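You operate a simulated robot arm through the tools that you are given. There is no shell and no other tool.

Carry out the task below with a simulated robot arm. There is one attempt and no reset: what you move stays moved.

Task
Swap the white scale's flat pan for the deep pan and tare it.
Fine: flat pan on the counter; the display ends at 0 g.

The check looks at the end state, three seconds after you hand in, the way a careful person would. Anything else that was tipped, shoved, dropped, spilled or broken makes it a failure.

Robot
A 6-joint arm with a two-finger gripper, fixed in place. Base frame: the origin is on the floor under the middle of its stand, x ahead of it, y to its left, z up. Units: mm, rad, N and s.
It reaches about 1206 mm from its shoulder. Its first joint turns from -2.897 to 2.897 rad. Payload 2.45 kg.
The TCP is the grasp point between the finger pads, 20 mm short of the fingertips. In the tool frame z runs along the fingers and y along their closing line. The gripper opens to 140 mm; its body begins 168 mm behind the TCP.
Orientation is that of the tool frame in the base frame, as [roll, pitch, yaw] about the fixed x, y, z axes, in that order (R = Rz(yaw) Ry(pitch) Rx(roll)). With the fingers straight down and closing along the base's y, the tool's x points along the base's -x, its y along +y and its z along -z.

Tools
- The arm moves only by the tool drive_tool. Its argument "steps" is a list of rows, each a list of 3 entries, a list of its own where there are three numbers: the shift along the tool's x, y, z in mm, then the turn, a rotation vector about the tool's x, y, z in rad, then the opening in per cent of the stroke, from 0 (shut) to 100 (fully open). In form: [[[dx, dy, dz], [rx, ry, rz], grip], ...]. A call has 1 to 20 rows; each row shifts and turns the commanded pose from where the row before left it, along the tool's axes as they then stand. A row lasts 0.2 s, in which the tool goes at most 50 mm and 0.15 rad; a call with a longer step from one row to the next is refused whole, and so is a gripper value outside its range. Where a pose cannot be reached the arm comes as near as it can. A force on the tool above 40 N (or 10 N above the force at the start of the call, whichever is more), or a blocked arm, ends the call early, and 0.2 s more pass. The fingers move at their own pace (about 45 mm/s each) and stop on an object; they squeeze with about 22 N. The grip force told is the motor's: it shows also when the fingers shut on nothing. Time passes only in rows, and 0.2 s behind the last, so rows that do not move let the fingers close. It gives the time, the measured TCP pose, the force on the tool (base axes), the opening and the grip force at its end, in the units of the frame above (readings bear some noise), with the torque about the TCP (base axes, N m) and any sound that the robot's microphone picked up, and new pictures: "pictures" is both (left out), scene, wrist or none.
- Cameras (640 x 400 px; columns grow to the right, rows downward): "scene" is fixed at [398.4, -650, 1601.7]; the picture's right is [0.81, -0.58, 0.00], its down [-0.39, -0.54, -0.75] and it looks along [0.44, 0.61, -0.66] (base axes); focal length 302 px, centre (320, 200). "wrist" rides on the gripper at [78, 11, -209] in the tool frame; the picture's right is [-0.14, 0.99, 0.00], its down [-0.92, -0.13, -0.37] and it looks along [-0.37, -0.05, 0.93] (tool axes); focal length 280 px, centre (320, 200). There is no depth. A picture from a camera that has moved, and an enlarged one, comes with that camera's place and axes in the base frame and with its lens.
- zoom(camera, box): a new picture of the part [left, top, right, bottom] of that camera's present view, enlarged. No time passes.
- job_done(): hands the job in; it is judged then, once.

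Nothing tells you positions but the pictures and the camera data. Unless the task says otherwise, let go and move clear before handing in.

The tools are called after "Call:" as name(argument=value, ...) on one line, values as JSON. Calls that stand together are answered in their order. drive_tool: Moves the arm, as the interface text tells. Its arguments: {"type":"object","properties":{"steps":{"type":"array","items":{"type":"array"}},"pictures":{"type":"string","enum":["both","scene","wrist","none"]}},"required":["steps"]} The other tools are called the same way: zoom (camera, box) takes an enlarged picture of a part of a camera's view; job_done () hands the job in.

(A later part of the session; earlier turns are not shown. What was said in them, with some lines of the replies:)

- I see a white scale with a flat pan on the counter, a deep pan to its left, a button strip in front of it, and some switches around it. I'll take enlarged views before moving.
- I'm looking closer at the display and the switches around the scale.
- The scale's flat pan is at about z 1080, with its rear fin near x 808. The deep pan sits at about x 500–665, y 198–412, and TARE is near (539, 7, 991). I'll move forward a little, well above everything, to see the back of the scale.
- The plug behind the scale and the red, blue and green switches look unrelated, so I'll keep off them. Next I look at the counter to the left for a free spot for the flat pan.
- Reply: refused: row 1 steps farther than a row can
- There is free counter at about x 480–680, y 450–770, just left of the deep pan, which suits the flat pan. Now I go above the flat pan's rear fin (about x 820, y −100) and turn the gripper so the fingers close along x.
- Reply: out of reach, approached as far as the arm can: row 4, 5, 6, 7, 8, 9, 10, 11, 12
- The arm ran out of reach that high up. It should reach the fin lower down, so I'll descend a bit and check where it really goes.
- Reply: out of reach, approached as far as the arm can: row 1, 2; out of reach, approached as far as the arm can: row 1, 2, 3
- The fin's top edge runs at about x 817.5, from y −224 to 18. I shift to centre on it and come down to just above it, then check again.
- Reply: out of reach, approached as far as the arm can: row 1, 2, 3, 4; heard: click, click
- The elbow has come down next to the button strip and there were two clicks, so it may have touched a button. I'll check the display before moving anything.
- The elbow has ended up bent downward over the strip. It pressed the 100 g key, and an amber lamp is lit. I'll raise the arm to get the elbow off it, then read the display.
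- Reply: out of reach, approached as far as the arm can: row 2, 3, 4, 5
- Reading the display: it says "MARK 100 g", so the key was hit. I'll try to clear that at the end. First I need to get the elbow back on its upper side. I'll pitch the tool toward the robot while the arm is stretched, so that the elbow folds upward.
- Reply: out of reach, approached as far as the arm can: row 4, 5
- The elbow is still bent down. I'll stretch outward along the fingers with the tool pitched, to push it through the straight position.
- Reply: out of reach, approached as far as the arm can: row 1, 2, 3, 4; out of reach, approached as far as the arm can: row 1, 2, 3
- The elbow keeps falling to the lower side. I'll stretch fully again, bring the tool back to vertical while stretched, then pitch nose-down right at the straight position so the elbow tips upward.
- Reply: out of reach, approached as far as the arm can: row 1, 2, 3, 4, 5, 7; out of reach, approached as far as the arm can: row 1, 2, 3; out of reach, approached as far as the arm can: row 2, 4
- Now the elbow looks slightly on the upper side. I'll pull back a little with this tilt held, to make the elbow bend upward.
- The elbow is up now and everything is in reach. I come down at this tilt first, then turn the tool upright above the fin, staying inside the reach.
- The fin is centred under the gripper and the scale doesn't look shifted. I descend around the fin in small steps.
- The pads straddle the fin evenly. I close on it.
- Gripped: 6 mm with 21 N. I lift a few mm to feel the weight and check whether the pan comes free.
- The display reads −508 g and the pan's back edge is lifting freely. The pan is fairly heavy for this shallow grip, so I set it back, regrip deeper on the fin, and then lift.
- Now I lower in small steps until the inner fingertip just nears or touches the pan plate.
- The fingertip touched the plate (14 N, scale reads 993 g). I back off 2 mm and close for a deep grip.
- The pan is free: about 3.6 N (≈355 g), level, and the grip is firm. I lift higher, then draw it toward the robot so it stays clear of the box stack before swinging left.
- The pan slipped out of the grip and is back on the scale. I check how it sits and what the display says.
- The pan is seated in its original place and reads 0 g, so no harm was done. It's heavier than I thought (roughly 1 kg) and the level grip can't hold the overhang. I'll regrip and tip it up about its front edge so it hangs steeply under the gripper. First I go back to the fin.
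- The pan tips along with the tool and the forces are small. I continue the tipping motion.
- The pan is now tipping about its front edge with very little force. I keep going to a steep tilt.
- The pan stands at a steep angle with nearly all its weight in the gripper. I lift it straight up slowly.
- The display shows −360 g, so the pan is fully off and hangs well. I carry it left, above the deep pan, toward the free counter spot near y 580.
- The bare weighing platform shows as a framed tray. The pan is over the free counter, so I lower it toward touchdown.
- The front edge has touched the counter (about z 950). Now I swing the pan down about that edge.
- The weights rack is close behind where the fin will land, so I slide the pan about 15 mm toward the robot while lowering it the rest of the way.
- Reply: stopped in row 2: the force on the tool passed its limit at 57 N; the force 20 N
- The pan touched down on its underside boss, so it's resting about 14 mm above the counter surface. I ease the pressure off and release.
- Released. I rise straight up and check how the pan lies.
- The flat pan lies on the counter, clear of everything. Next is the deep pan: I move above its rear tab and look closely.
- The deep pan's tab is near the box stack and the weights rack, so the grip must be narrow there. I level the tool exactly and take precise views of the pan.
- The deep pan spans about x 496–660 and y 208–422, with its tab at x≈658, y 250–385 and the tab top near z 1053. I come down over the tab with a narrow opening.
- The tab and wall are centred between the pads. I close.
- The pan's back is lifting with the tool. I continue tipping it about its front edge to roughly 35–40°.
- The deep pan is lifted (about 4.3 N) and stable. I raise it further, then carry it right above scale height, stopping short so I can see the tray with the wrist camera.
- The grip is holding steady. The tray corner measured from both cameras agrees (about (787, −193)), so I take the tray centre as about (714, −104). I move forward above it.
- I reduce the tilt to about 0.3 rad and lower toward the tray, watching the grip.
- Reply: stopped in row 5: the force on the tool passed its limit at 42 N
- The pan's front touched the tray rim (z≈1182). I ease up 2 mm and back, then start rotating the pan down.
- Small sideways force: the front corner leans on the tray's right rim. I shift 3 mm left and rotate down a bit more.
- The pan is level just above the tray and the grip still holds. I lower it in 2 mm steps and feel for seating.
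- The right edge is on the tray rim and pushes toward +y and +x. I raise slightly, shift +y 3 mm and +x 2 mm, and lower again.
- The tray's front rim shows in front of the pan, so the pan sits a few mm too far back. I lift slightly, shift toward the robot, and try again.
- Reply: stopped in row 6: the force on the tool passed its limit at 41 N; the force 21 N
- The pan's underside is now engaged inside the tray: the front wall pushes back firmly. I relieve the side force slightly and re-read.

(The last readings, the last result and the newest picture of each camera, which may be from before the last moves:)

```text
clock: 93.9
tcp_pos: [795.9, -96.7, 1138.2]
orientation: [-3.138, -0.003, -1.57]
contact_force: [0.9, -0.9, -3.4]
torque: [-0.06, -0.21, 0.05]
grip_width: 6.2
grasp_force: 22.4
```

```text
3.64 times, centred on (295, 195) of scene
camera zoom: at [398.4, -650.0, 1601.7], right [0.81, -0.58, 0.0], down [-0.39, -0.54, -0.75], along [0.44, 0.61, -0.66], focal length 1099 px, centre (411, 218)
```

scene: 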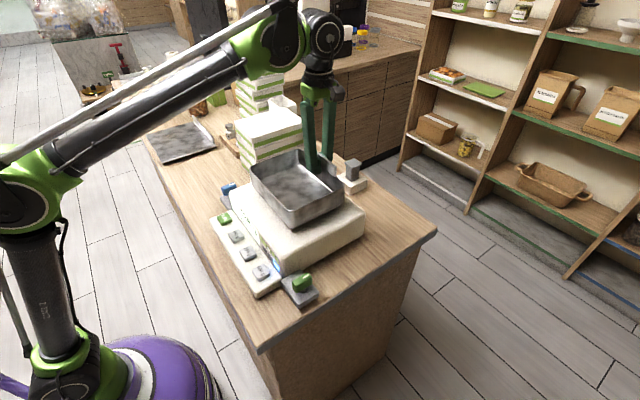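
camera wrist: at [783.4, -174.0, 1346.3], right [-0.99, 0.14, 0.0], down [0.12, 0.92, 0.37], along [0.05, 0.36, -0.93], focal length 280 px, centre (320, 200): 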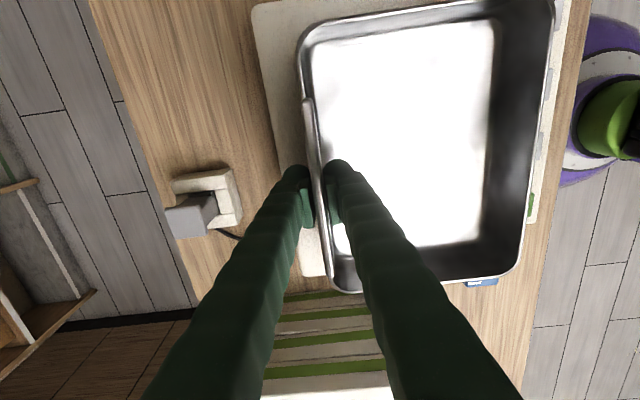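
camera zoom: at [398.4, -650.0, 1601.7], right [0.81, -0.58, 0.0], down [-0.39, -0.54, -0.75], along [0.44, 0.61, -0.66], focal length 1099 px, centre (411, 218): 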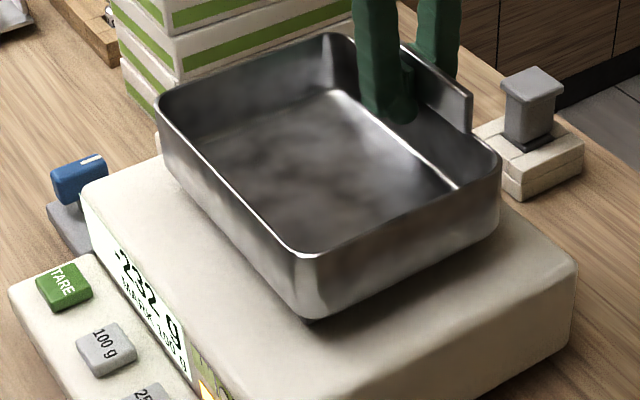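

Forces are neutral, so the pan can go lower. I continue down gently.

Call:
drive_tool(steps=[[[0, 0, 1.5], [0, 0, 0], 0], [[0, 0, 0], [0, 0, 0], 0]], pictures="none")

Call:
drive_tool(steps=[[[0, 0, 1.5], [0, 0, 0], 0], [[0, 0, 0], [0, 0, 0], 0]], pictures="none")

Call:
zoom(camera="scene", box=[240, 140, 350, 250])

```text
clock: 94.5
tcp_pos: [796.4, -97.5, 1138.4]
orientation: [-3.135, -0.002, -1.569]
contact_force: [5.8, 0.1, 16.9]
torque: [0.03, -0.24, 0.03]
grip_width: 6.1
grasp_force: 21.6
```

```text
clock: 95.1
tcp_pos: [796.0, -97.6, 1135.2]
orientation: [-3.136, -0.003, -1.571]
contact_force: [6.3, -0.1, 16.9]
torque: [0.05, -0.31, 0.02]
grip_width: 6.2
grasp_force: 22.3
```

```text
3.64 times, centred on (295, 195) of scene
camera zoom: at [398.4, -650.0, 1601.7], right [0.81, -0.58, 0.0], down [-0.39, -0.54, -0.75], along [0.44, 0.61, -0.66], focal length 1099 px, centre (411, 218)
```

zoom: 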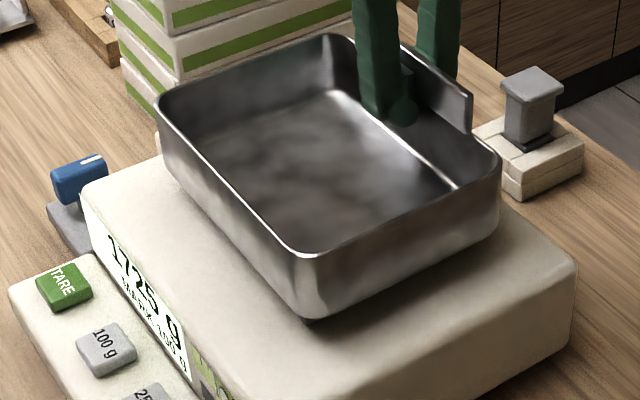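

The height (≈1136) matches the expected seated height and it resists like a seated pan. I unload slightly and open the fingers.

Call:
drive_tool(steps=[[[0, 0, -2], [0, 0, 0], 0], [[0, 0, 0], [0, 0, 0], 5], [[0, 0, 0], [0, 0, 0], 10], [[0, 0, 0], [0, 0, 0], 15], [[0, 0, 0], [0, 0, 0], 18], [[0, 0, 0], [0, 0, 0], 18]])

Call:
zoom(camera="scene", box=[240, 140, 350, 250])

Call:
zoom(camera="wrist", box=[240, 0, 600, 300])

```text
clock: 96.5
tcp_pos: [796.3, -97.4, 1137.6]
orientation: [-3.135, -0.003, -1.57]
contact_force: [0.4, 1.0, 0.2]
torque: [0.02, 0.02, 0.0]
grip_width: 25.1
grasp_force: 0.0
camera wrist: at [784.8, -173.7, 1345.1], right [-0.99, 0.14, -0.01], down [0.12, 0.92, 0.37], along [0.05, 0.36, -0.93], focal length 280 px, centre (320, 200)
```

scene: 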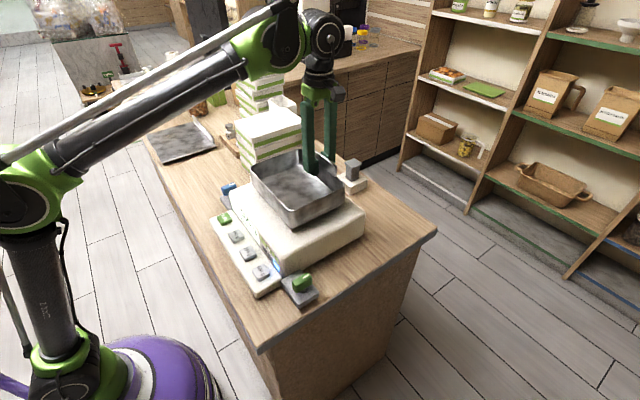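
wrist: 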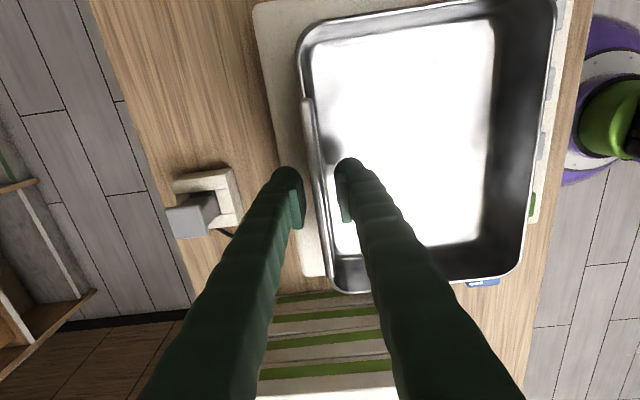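

```text
3.64 times, centred on (295, 195) of scene
camera zoom: at [398.4, -650.0, 1601.7], right [0.81, -0.58, 0.0], down [-0.39, -0.54, -0.75], along [0.44, 0.61, -0.66], focal length 1099 px, centre (411, 218)
```

zoom: 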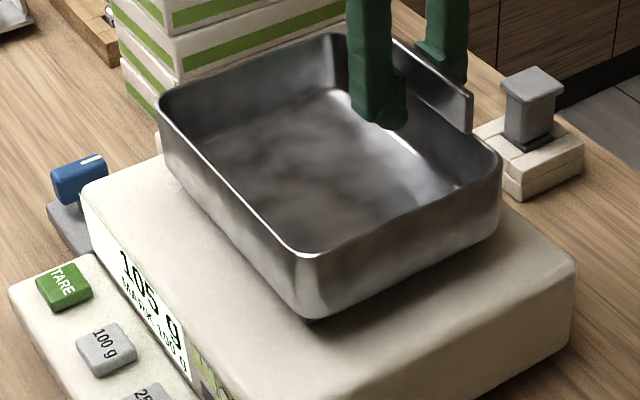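

```text
1.33 times, centred on (420, 150) of wrist
camera zoom: at [784.8, -173.7, 1345.1], right [-0.99, 0.14, -0.01], down [0.12, 0.92, 0.37], along [0.05, 0.36, -0.93], focal length 374 px, centre (187, 267)
```

zoom: 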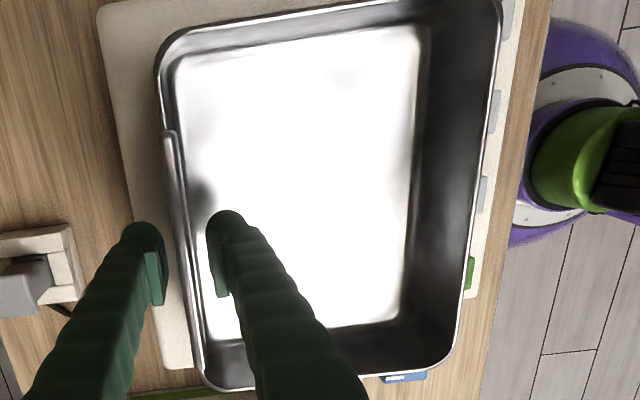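

The display reads 105 g (465 g pan, minus the 360 g tare). I rise straight up clear of the tab and check how the pan sits.

Call:
drive_tool(steps=[[[0, 0, -10], [0, 0, 0], 18], [[0, 0, -20], [0, 0, 0], 18], [[0, 0, -25], [0, 0, 0], 18], [[0, 0, -20], [0, 0, 0], 18], [[0, 25, 0], [0, 0, 0], 18], [[0, 40, 0], [0, 0, 0], 18], [[0, 40, 0], [0, 0, 0], 18], [[0, 40, 0], [0, 0, 0], 18], [[0, 40, 0], [0, 0, 0], 0], [[0, 40, -20], [0, 0, 0], 0], [[0, 0, 0], [0, 0, 0], 0]])

Call:
zoom(camera="scene", box=[230, 130, 370, 280])

Call:
zoom(camera="wrist", box=[60, 0, 460, 300])

```text
clock: 98.9
tcp_pos: [570.9, -98.7, 1229.6]
orientation: [-3.136, -0.004, -1.57]
contact_force: [-0.1, -0.2, -0.2]
torque: [0.01, 0.05, -0.01]
grip_width: 0.0
grasp_force: 21.7
camera wrist: at [558.8, -174.5, 1437.2], right [-0.99, 0.14, -0.01], down [0.12, 0.92, 0.37], along [0.05, 0.36, -0.93], focal length 280 px, centre (320, 200)
```

scene: 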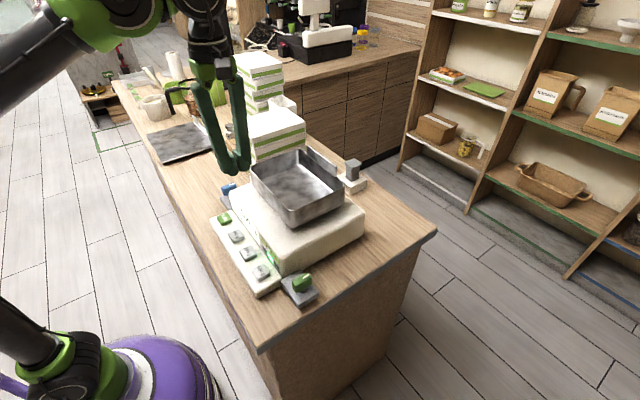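
wrist: 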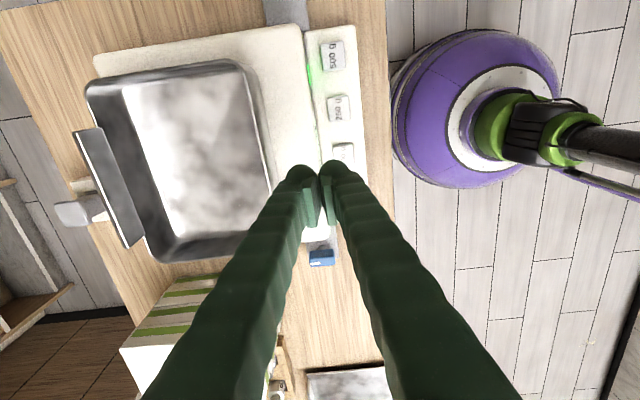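

```text
2.67 times, centred on (300, 205) of scene
camera zoom: at [398.4, -650.0, 1601.7], right [0.81, -0.58, 0.0], down [-0.39, -0.54, -0.75], along [0.44, 0.61, -0.66], focal length 806 px, centre (373, 187)
```

zoom: 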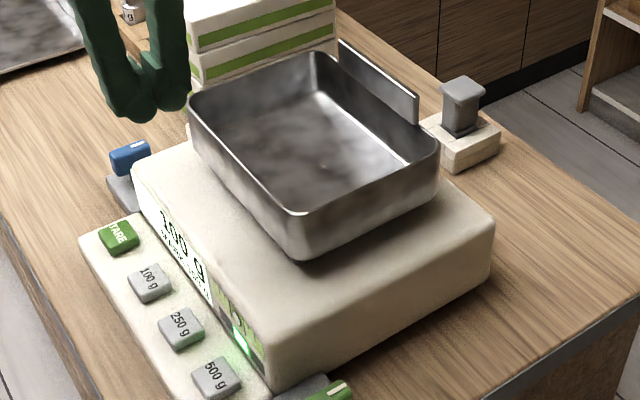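

```text
1.33 times, centred on (260, 150) of wrist
camera zoom: at [558.8, -174.5, 1437.2], right [-0.99, 0.14, -0.01], down [0.12, 0.92, 0.37], along [0.05, 0.36, -0.93], focal length 374 px, centre (400, 267)
```

zoom: 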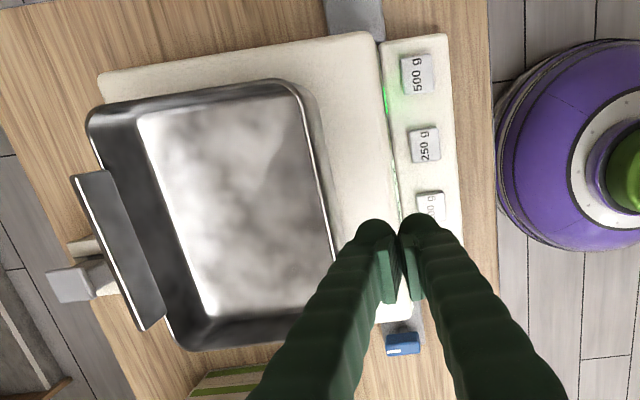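

The display shows 100 g and a green lamp (the pan weighs 460 g, and the unintended mark is 100 g). By my measurements the pan is centred on the tray. I zoom in to check that it's properly seated and level.

Call:
zoom(camera="scene", box=[245, 145, 350, 235])

Call:
zoom(camera="scene", box=[275, 185, 335, 245])

Call:
zoom(camera="scene", box=[205, 200, 285, 290])

```text
4.44 times, centred on (298, 190) of scene
camera zoom: at [398.4, -650.0, 1601.7], right [0.81, -0.58, 0.0], down [-0.39, -0.54, -0.75], along [0.44, 0.61, -0.66], focal length 1344 px, centre (420, 244)
```

zoom: 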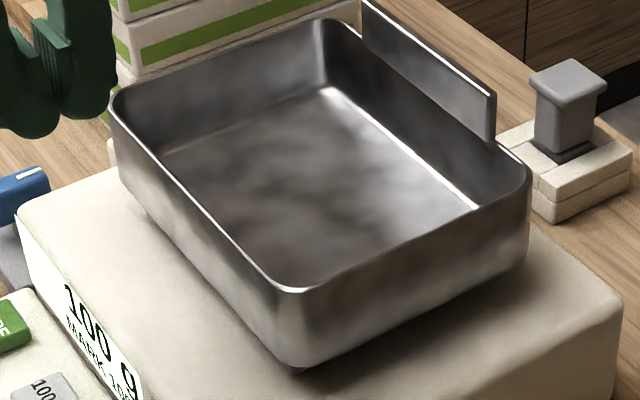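

```text
6.67 times, centred on (305, 215) of scene
camera zoom: at [398.4, -650.0, 1601.7], right [0.81, -0.58, 0.0], down [-0.39, -0.54, -0.75], along [0.44, 0.61, -0.66], focal length 2015 px, centre (420, 100)
```

zoom: 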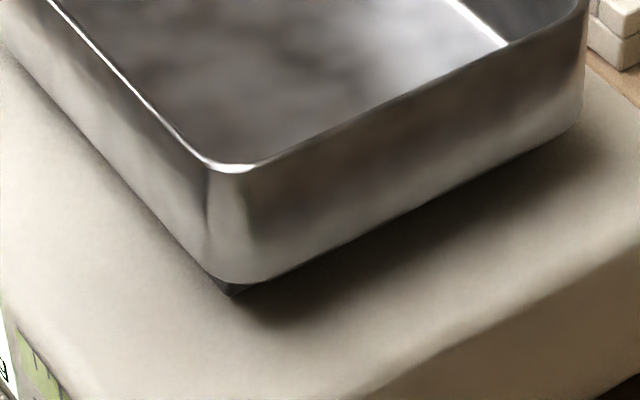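

```text
4.44 times, centred on (245, 245) of scene
camera zoom: at [398.4, -650.0, 1601.7], right [0.81, -0.58, 0.0], down [-0.39, -0.54, -0.75], along [0.44, 0.61, -0.66], focal length 1344 px, centre (653, 0)
```

zoom: 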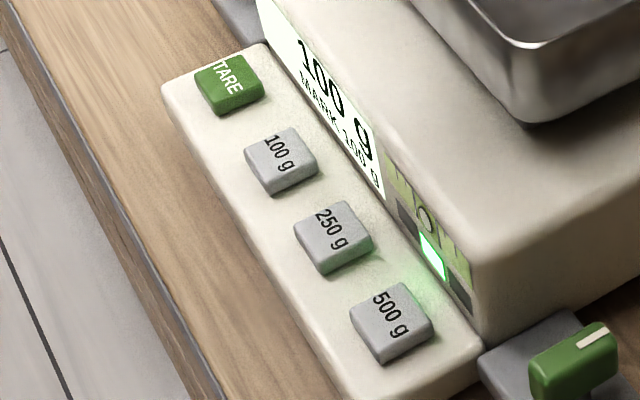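

The deep pan is level, centred and seated. Next is the TARE key (about (538, 6, 995)). I turn the gripper back so the closed fingers are slim along x, and go above it.

Call:
drive_tool(steps=[[[0, 0, 0], [0, 0, 0.1428], 0], [[0, 0, 0], [0, 0, 0.1428], 0], [[0, 0, 0], [0, 0, 0.1428], 0], [[0, 0, 0], [0, 0, 0.1428], 0], [[0, 0, 0], [0, 0, 0.1428], 0], [[0, 0, 0], [0, 0, 0.1428], 0], [[0, 0, 0], [0, 0, 0.1428], 0], [[0, 0, 0], [0, 0, 0.1428], 0], [[0, 0, 0], [0, 0, 0.1428], 0], [[0, 0, 0], [0, 0, 0.1428], 0], [[0, 0, 0], [0, 0, 0.1428], 0], [[0, 0, 0], [0, 0, 0], 0]])

```text
clock: 101.5
tcp_pos: [571.3, -98.2, 1231.2]
orientation: [-3.139, 0.005, -3.141]
contact_force: [0.0, -0.8, 0.9]
torque: [0.05, 0.01, -0.01]
grip_width: 0.0
grasp_force: 21.8
camera wrist: at [492.0, -84.5, 1438.9], right [0.14, 0.99, 0.0], down [0.92, -0.13, 0.37], along [0.37, -0.05, -0.93], focal length 280 px, centre (320, 200)
```

scene: 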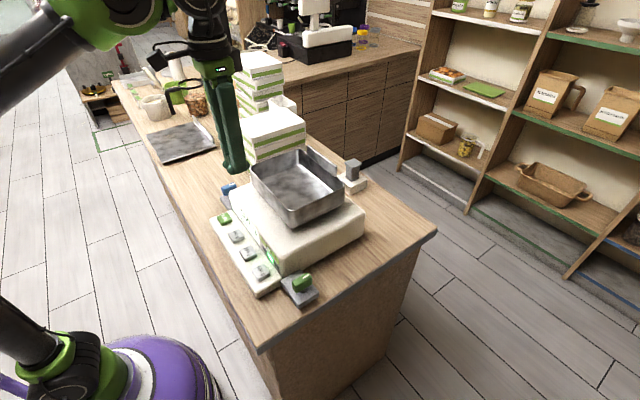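
wrist: 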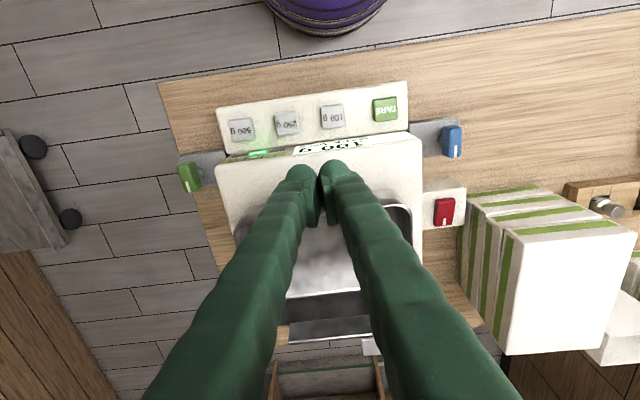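

Call:
drive_tool(steps=[[[11.3, 35, 0], [0, 0, 0], 0], [[11.3, 35, 0], [0, 0, 0], 0], [[11.4, 35, 0], [0, 0, 0], 0], [[0, 0, 40], [0, 0, 0], 0], [[0, 0, 40], [0, 0, 0], 0], [[0, 0, 40], [0, 0, 0], 0], [[0, 0, 0], [0, 0, 0], 0]])

Call:
zoom(camera="wrist", box=[200, 80, 440, 260])

Call:
zoom(camera="scene", box=[190, 130, 310, 290])

```text
clock: 103.1
tcp_pos: [535.0, 6.8, 1112.7]
orientation: [-3.138, 0.004, -3.14]
contact_force: [0.1, 0.6, -0.2]
torque: [0.04, 0.0, 0.01]
grip_width: 0.0
grasp_force: 21.9
camera wrist: at [455.7, 18.9, 1319.8], right [0.14, 0.99, 0.0], down [0.92, -0.12, 0.37], along [0.37, -0.05, -0.93], focal length 280 px, centre (320, 200)
```

scene: 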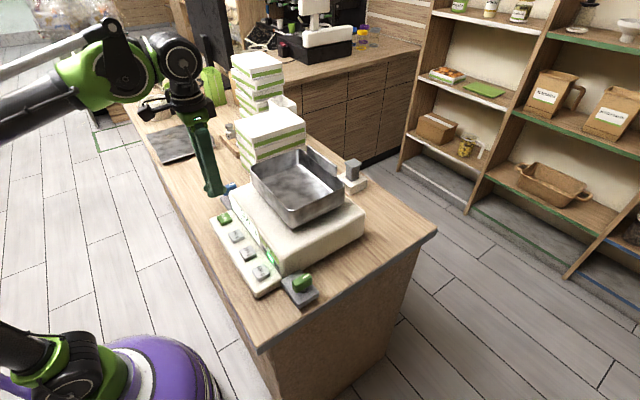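
wrist: 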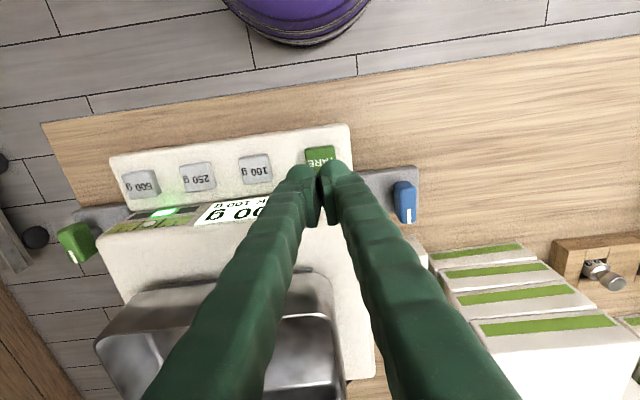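

```text
2.22 times, centred on (320, 170) of wrist
camera zoom: at [455.7, 18.9, 1319.8], right [0.14, 0.99, 0.0], down [0.92, -0.12, 0.37], along [0.37, -0.05, -0.93], focal length 623 px, centre (320, 267)
```

zoom: 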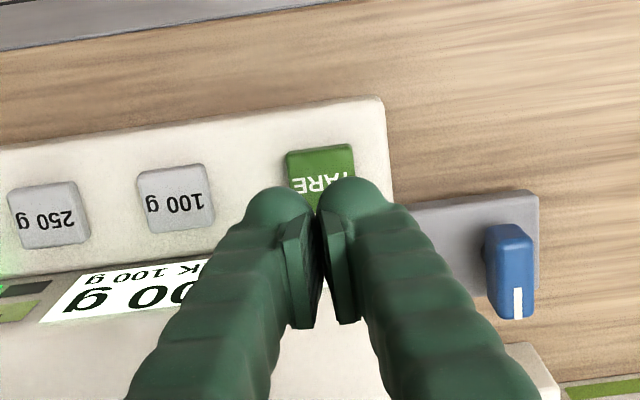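

```text
2.50 times, centred on (250, 210) of scene
camera zoom: at [398.4, -650.0, 1601.7], right [0.81, -0.58, 0.0], down [-0.39, -0.54, -0.75], along [0.44, 0.61, -0.66], focal length 756 px, centre (495, 175)
```

zoom: 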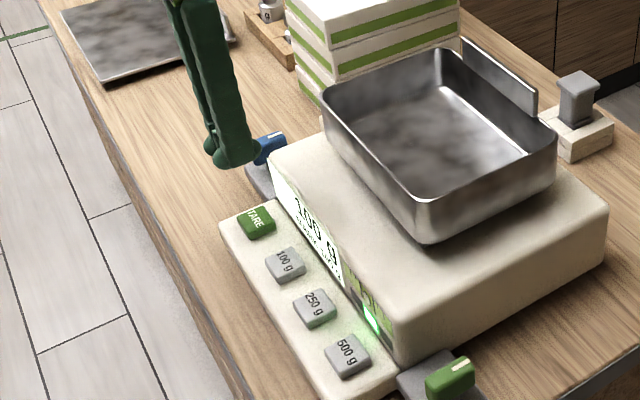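

I'm above TARE and centre by a couple of mm before descending toward it.

Call:
drive_tool(steps=[[[-2, 2, 30], [0, 0, 0], 0], [[0, 0, 30], [0, 0, 0], 0], [[0, 0, 20], [0, 0, 0], 0], [[0, 0, 0], [0, 0, 0], 0]])

Call:
zoom(camera="scene", box=[190, 150, 310, 290])

Call:
zoom(camera="wrist", box=[200, 80, 440, 260])

```text
clock: 104.1
tcp_pos: [539.0, 8.9, 1031.5]
orientation: [-3.137, 0.005, -3.138]
contact_force: [0.1, 0.3, 0.5]
torque: [0.0, 0.01, -0.02]
grip_width: 0.0
grasp_force: 21.8
camera wrist: at [460.3, 21.5, 1238.8], right [0.14, 0.99, 0.0], down [0.92, -0.12, 0.37], along [0.37, -0.05, -0.93], focal length 280 px, centre (320, 200)
```

scene: 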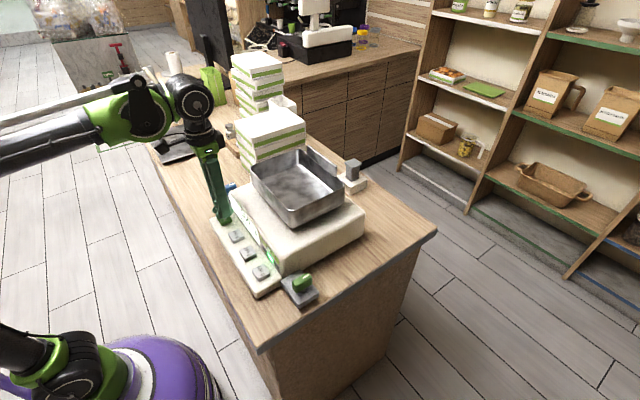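
wrist: 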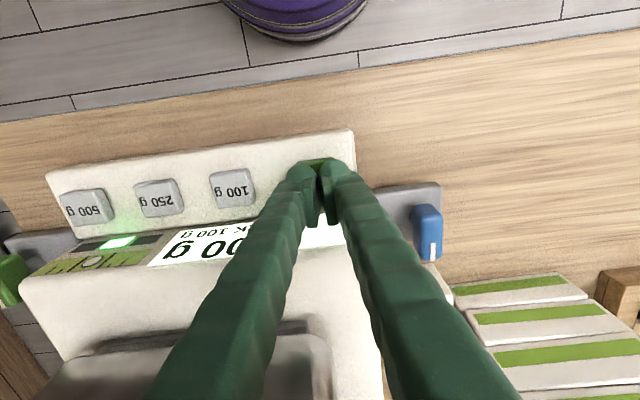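

```text
2.86 times, centred on (250, 220) of scene
camera zoom: at [398.4, -650.0, 1601.7], right [0.81, -0.58, 0.0], down [-0.39, -0.54, -0.75], along [0.44, 0.61, -0.66], focal length 864 px, centre (520, 143)
```

zoom: 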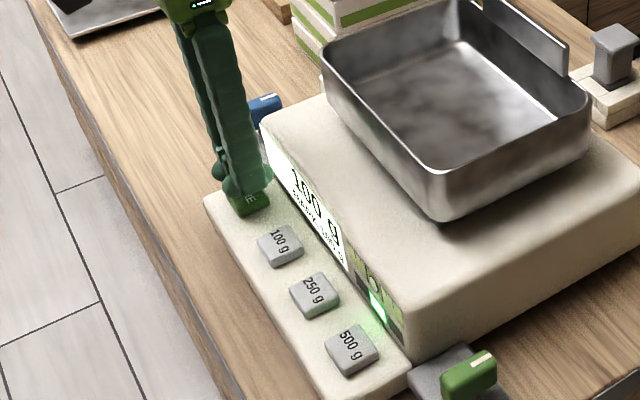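

```text
2.22 times, centred on (320, 170) of wrist
camera zoom: at [460.3, 21.5, 1238.8], right [0.14, 0.99, 0.0], down [0.92, -0.12, 0.37], along [0.37, -0.05, -0.93], focal length 623 px, centre (320, 267)
```

zoom: 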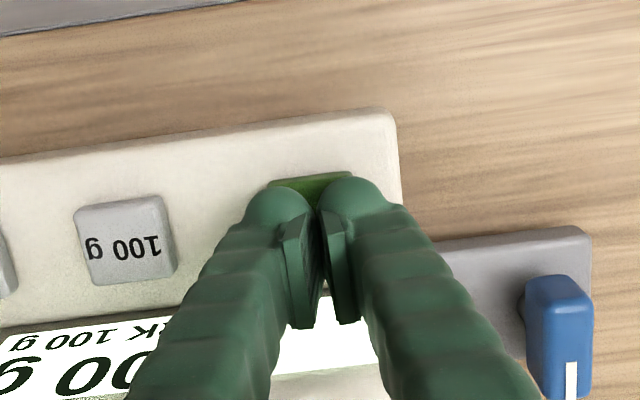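

Call:
drive_tool(steps=[[[0, 0, 6], [0, 0, 0], 0], [[0, 0, 5], [0, 0, 0], 0], [[0, 0, 3], [0, 0, 0], 0], [[0, 0, 0], [0, 0, 0], 0]], pictures="none")

Call:
zoom(camera="scene", box=[210, 190, 290, 270])

```text
clock: 105.1
tcp_pos: [540.2, 8.5, 1017.7]
orientation: [-3.138, 0.005, -3.14]
contact_force: [0.4, -0.4, 0.5]
torque: [-0.04, 0.0, 0.02]
grip_width: 6.1
grasp_force: 29.8
```

```text
5.00 times, centred on (250, 230) of scene
camera zoom: at [398.4, -650.0, 1601.7], right [0.81, -0.58, 0.0], down [-0.39, -0.54, -0.75], along [0.44, 0.61, -0.66], focal length 1512 px, centre (670, 50)
```

zoom: 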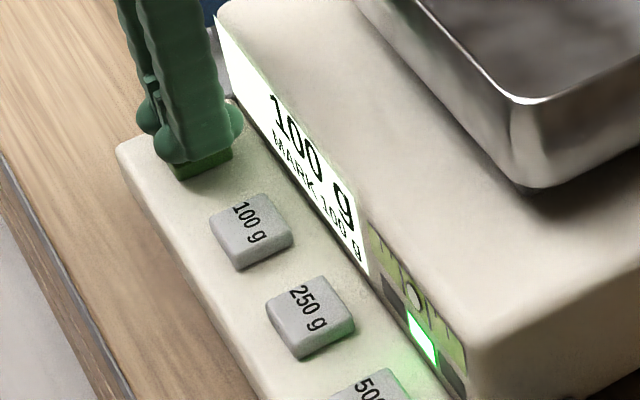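

Call:
drive_tool(steps=[[[0, 0, 2], [0, 0, 0], 0], [[0, 0, 2], [0, 0, 0], 0], [[0, 0, 0], [0, 0, 0], 0]], pictures="none")

Call:
zoom(camera="scene", box=[210, 190, 290, 270])

Call:
zoom(camera="wrist", box=[200, 80, 440, 260])

```text
clock: 105.9
tcp_pos: [539.8, 8.8, 1014.9]
orientation: [-3.137, 0.005, -3.139]
contact_force: [0.5, 1.3, 3.7]
torque: [-0.02, 0.0, 0.0]
grip_width: 6.1
grasp_force: 29.1
heard: click
```

```text
5.00 times, centred on (250, 230) of scene
camera zoom: at [398.4, -650.0, 1601.7], right [0.81, -0.58, 0.0], down [-0.39, -0.54, -0.75], along [0.44, 0.61, -0.66], focal length 1512 px, centre (670, 50)
```

zoom: 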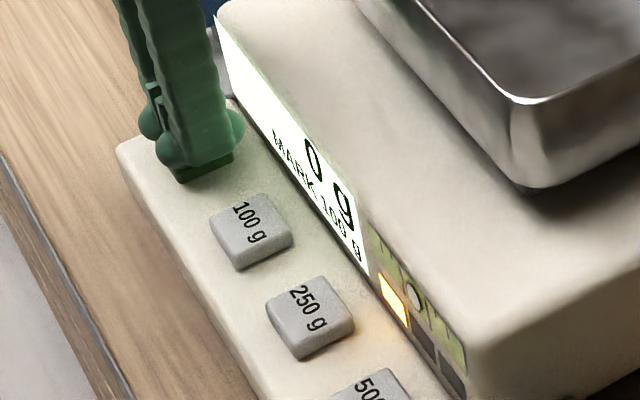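

```text
2.22 times, centred on (320, 170) of wrist
camera zoom: at [460.4, 21.7, 1220.3], right [0.14, 0.99, 0.0], down [0.92, -0.12, 0.37], along [0.37, -0.05, -0.93], focal length 623 px, centre (320, 267)
```

zoom: 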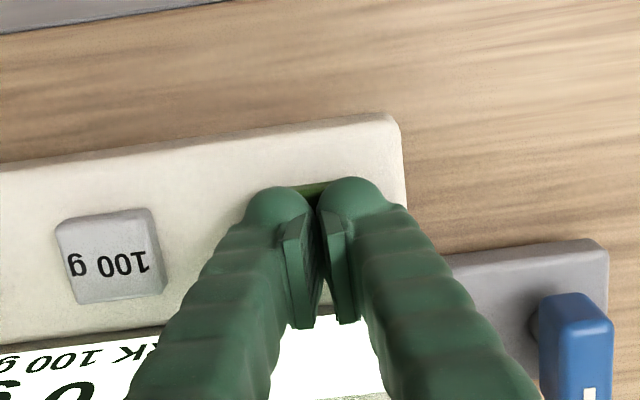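

Click heard, and the display shows 0 g. The mark still reads 100 g from the elbow's accidental press, so I'll press the 100 g key once more to see if that clears it. First I lift off.

Call:
drive_tool(steps=[[[0, 0, -10], [0, 0, 0], 0], [[0, 0, -30], [0, 0, 0], 0], [[0, 0, -20], [0, 0, 0], 0], [[2, -40, 0], [0, 0, 0], 0], [[2, -41, 0], [0, 0, 0], 0], [[0, 0, 0], [0, 0, 0], 0]])

Call:
zoom(camera="wrist", box=[200, 80, 440, 260])

Call:
zoom(camera="scene", box=[190, 150, 310, 290])

```text
clock: 107.3
tcp_pos: [537.4, -72.7, 1074.1]
orientation: [-3.138, 0.005, -3.14]
contact_force: [0.4, -0.8, -0.1]
torque: [0.01, 0.03, 0.03]
grip_width: 0.0
grasp_force: 28.9
camera wrist: at [457.2, -59.5, 1280.8], right [0.14, 0.99, 0.0], down [0.92, -0.12, 0.37], along [0.37, -0.05, -0.93], focal length 280 px, centre (320, 200)
```

scene: 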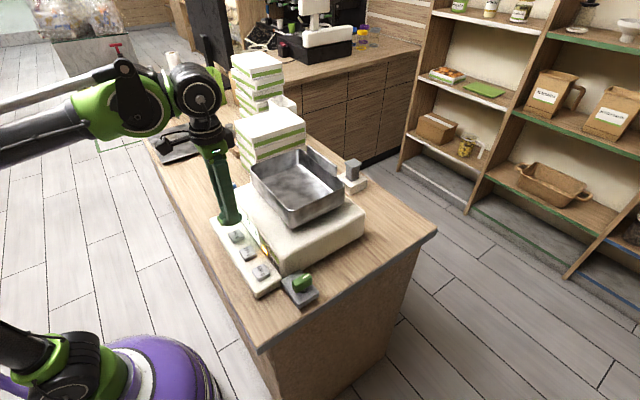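
wrist: 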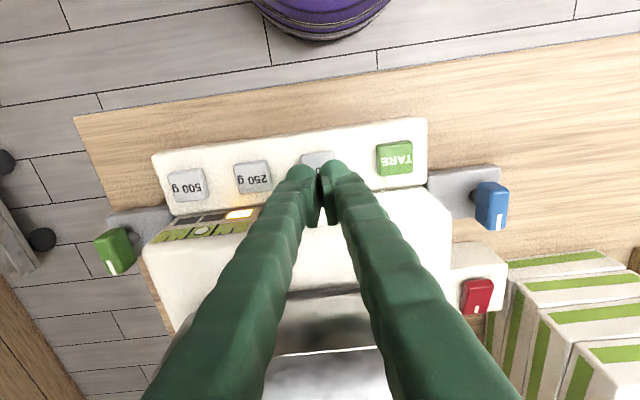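

```text
2.22 times, centred on (320, 170) of wrist
camera zoom: at [457.2, -59.5, 1280.8], right [0.14, 0.99, 0.0], down [0.92, -0.12, 0.37], along [0.37, -0.05, -0.93], focal length 623 px, centre (320, 267)
```

zoom: 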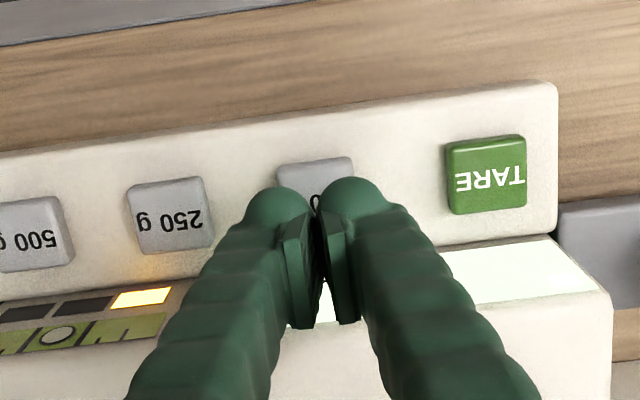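

```text
2.86 times, centred on (250, 220) of scene
camera zoom: at [398.4, -650.0, 1601.7], right [0.81, -0.58, 0.0], down [-0.39, -0.54, -0.75], along [0.44, 0.61, -0.66], focal length 864 px, centre (520, 143)
```

zoom: 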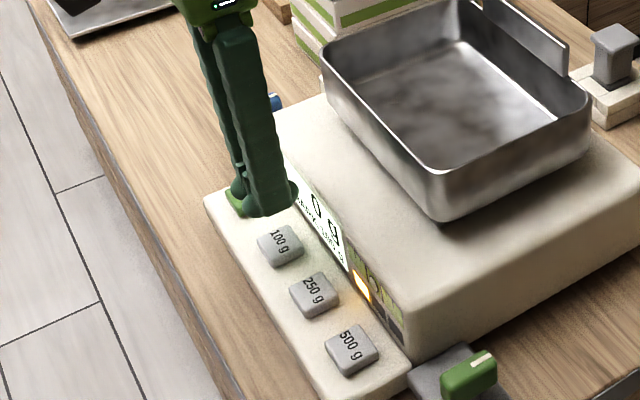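

I descend onto the 100 g key and press gently.

Call:
drive_tool(steps=[[[0, 0, 25], [0, 0, 0], 0], [[0, 0, 20], [0, 0, 0], 0], [[0, 0, 8], [0, 0, 0], 0], [[0, 0, 3], [0, 0, 0], 0], [[0, 0, 2], [0, 0, 0], 0], [[0, 0, 0], [0, 0, 0], 0]], pictures="none")

Call:
zoom(camera="scene", box=[210, 190, 290, 270])

```text
clock: 108.7
tcp_pos: [535.9, -72.9, 1015.1]
orientation: [-3.139, 0.005, -3.14]
contact_force: [0.6, -1.1, 2.1]
torque: [0.0, 0.0, 0.0]
grip_width: 5.9
grasp_force: 29.7
heard: click
```

```text
5.00 times, centred on (250, 230) of scene
camera zoom: at [398.4, -650.0, 1601.7], right [0.81, -0.58, 0.0], down [-0.39, -0.54, -0.75], along [0.44, 0.61, -0.66], focal length 1512 px, centre (670, 50)
```

zoom: 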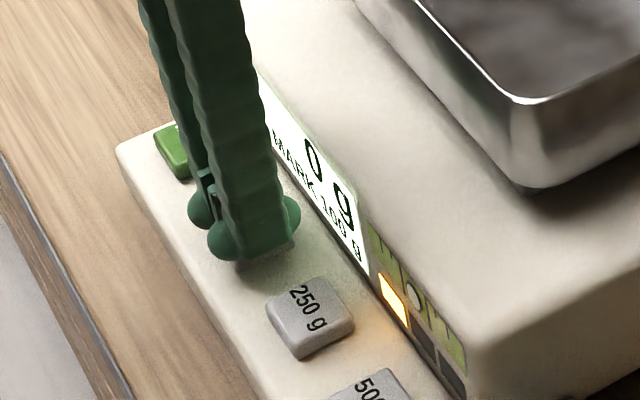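

The press clicked but the mark stays at 100 g, so it's not a toggle and I'll leave it alone. I lift off and retreat clear.

Call:
drive_tool(steps=[[[0, 0, -10], [0, 0, 0], 0], [[0, 0, -30], [0, 0, 0], 0], [[0, 0, -40], [0, 0, 0], 0], [[0, 0, -40], [0, 0, 0], 0], [[10, 10, -40], [0, 0, 0], 0], [[15, 20, -40], [0, 0, 0], 20], [[15, 20, -40], [0, 0, 0], 40], [[10, 10, -40], [0, 0, 0], 60], [[0, 0, -30], [0, 0, 0], 60], [[0, 0, 0], [0, 0, 0], 60]])

Call:
zoom(camera="scene", box=[200, 140, 380, 320])

Call:
zoom(camera="scene", box=[225, 190, 285, 250])

Call:
zoom(camera="scene", box=[110, 60, 260, 190])

```text
clock: 110.9
tcp_pos: [482.0, -12.0, 1326.3]
orientation: [-3.137, 0.006, -3.14]
contact_force: [0.0, -1.1, 0.6]
torque: [-0.01, -0.01, -0.02]
grip_width: 84.0
grasp_force: 0.0
camera wrist: at [404.2, 0.8, 1532.6], right [0.14, 0.99, 0.0], down [0.92, -0.12, 0.37], along [0.37, -0.05, -0.93], focal length 280 px, centre (320, 200)
```

scene: 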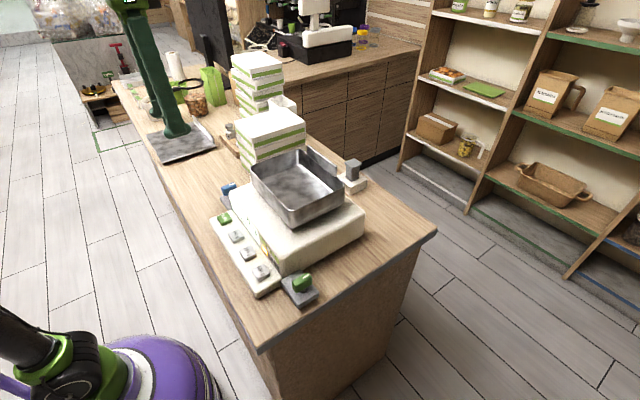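
wrist: 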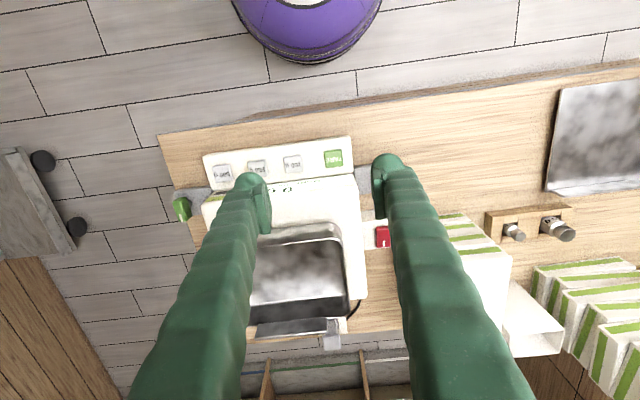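

```text
2.22 times, centred on (290, 230) of scene
camera zoom: at [398.4, -650.0, 1601.7], right [0.81, -0.58, 0.0], down [-0.39, -0.54, -0.75], along [0.44, 0.61, -0.66], focal length 672 px, centre (387, 133)
```

zoom: 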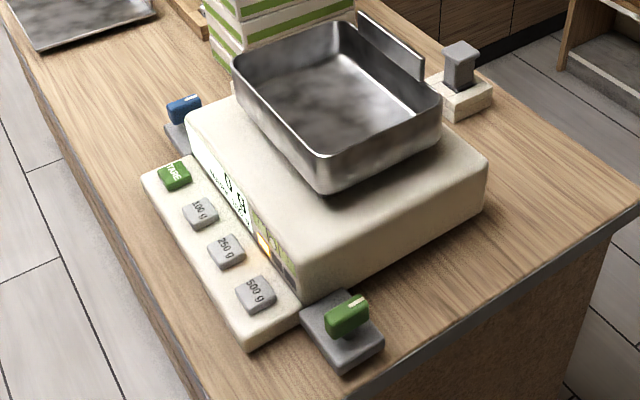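

```text
6.67 times, centred on (255, 220) of scene
camera zoom: at [398.4, -650.0, 1601.7], right [0.81, -0.58, 0.0], down [-0.39, -0.54, -0.75], along [0.44, 0.61, -0.66], focal length 2015 px, centre (753, 67)
```

zoom: 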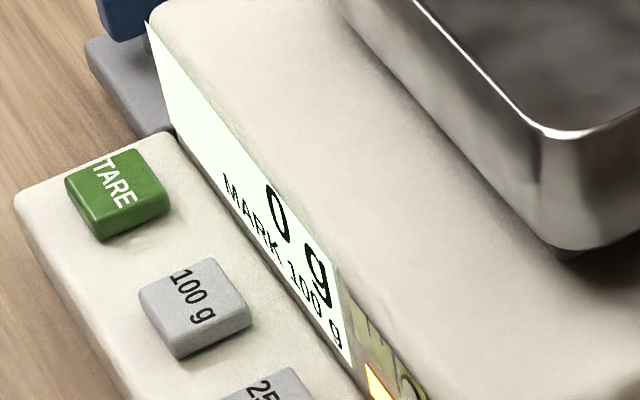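

```text
3.08 times, centred on (185, 125) of scene
camera zoom: at [398.4, -650.0, 1601.7], right [0.81, -0.58, 0.0], down [-0.39, -0.54, -0.75], along [0.44, 0.61, -0.66], focal length 930 px, centre (735, 431)
```

zoom: 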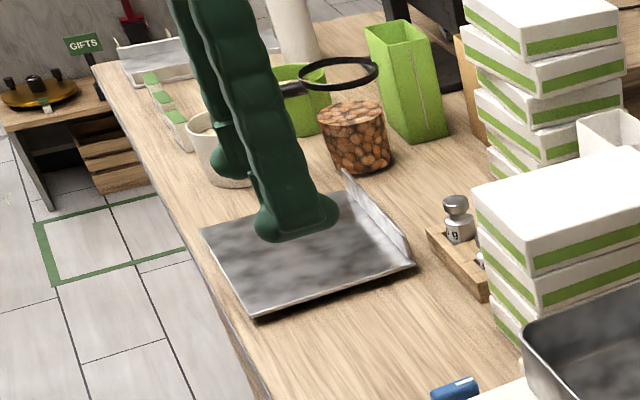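

Everything is in place: the deep pan is seated on the scale, the display reads 0 g, and the flat pan lies on the counter. The other items stand where they were and the arm is clear. The mark setting still shows 100 g from the early elbow contact, and pressing the key again didn't clear it. I hand in.

Call:
job_done()

```text
The job is handed in.
```

The deep pan is on the white scale in place of the flat one, and the scale is tared to 0 g. The flat pan is lying on the counter to the left.

- **Mark setting changed:** early on, the arm's elbow dipped onto the button strip and pressed the 100 g key. The display now reads "MARK 100 g" instead of "MARK -", and an amber lamp is lit. I pressed the key again, but it didn't clear. I left the red switch and the plug alone, so I didn't try a power reset.
- **Flat pan slipped once:** on my first real lift it came out of the grip and dropped back into its seat on the scale. The display returned to 0 g and nothing moved. I then tipped it up steeply before lifting it off.

In the final pictures the scale is where it started and nothing else looks disturbed.
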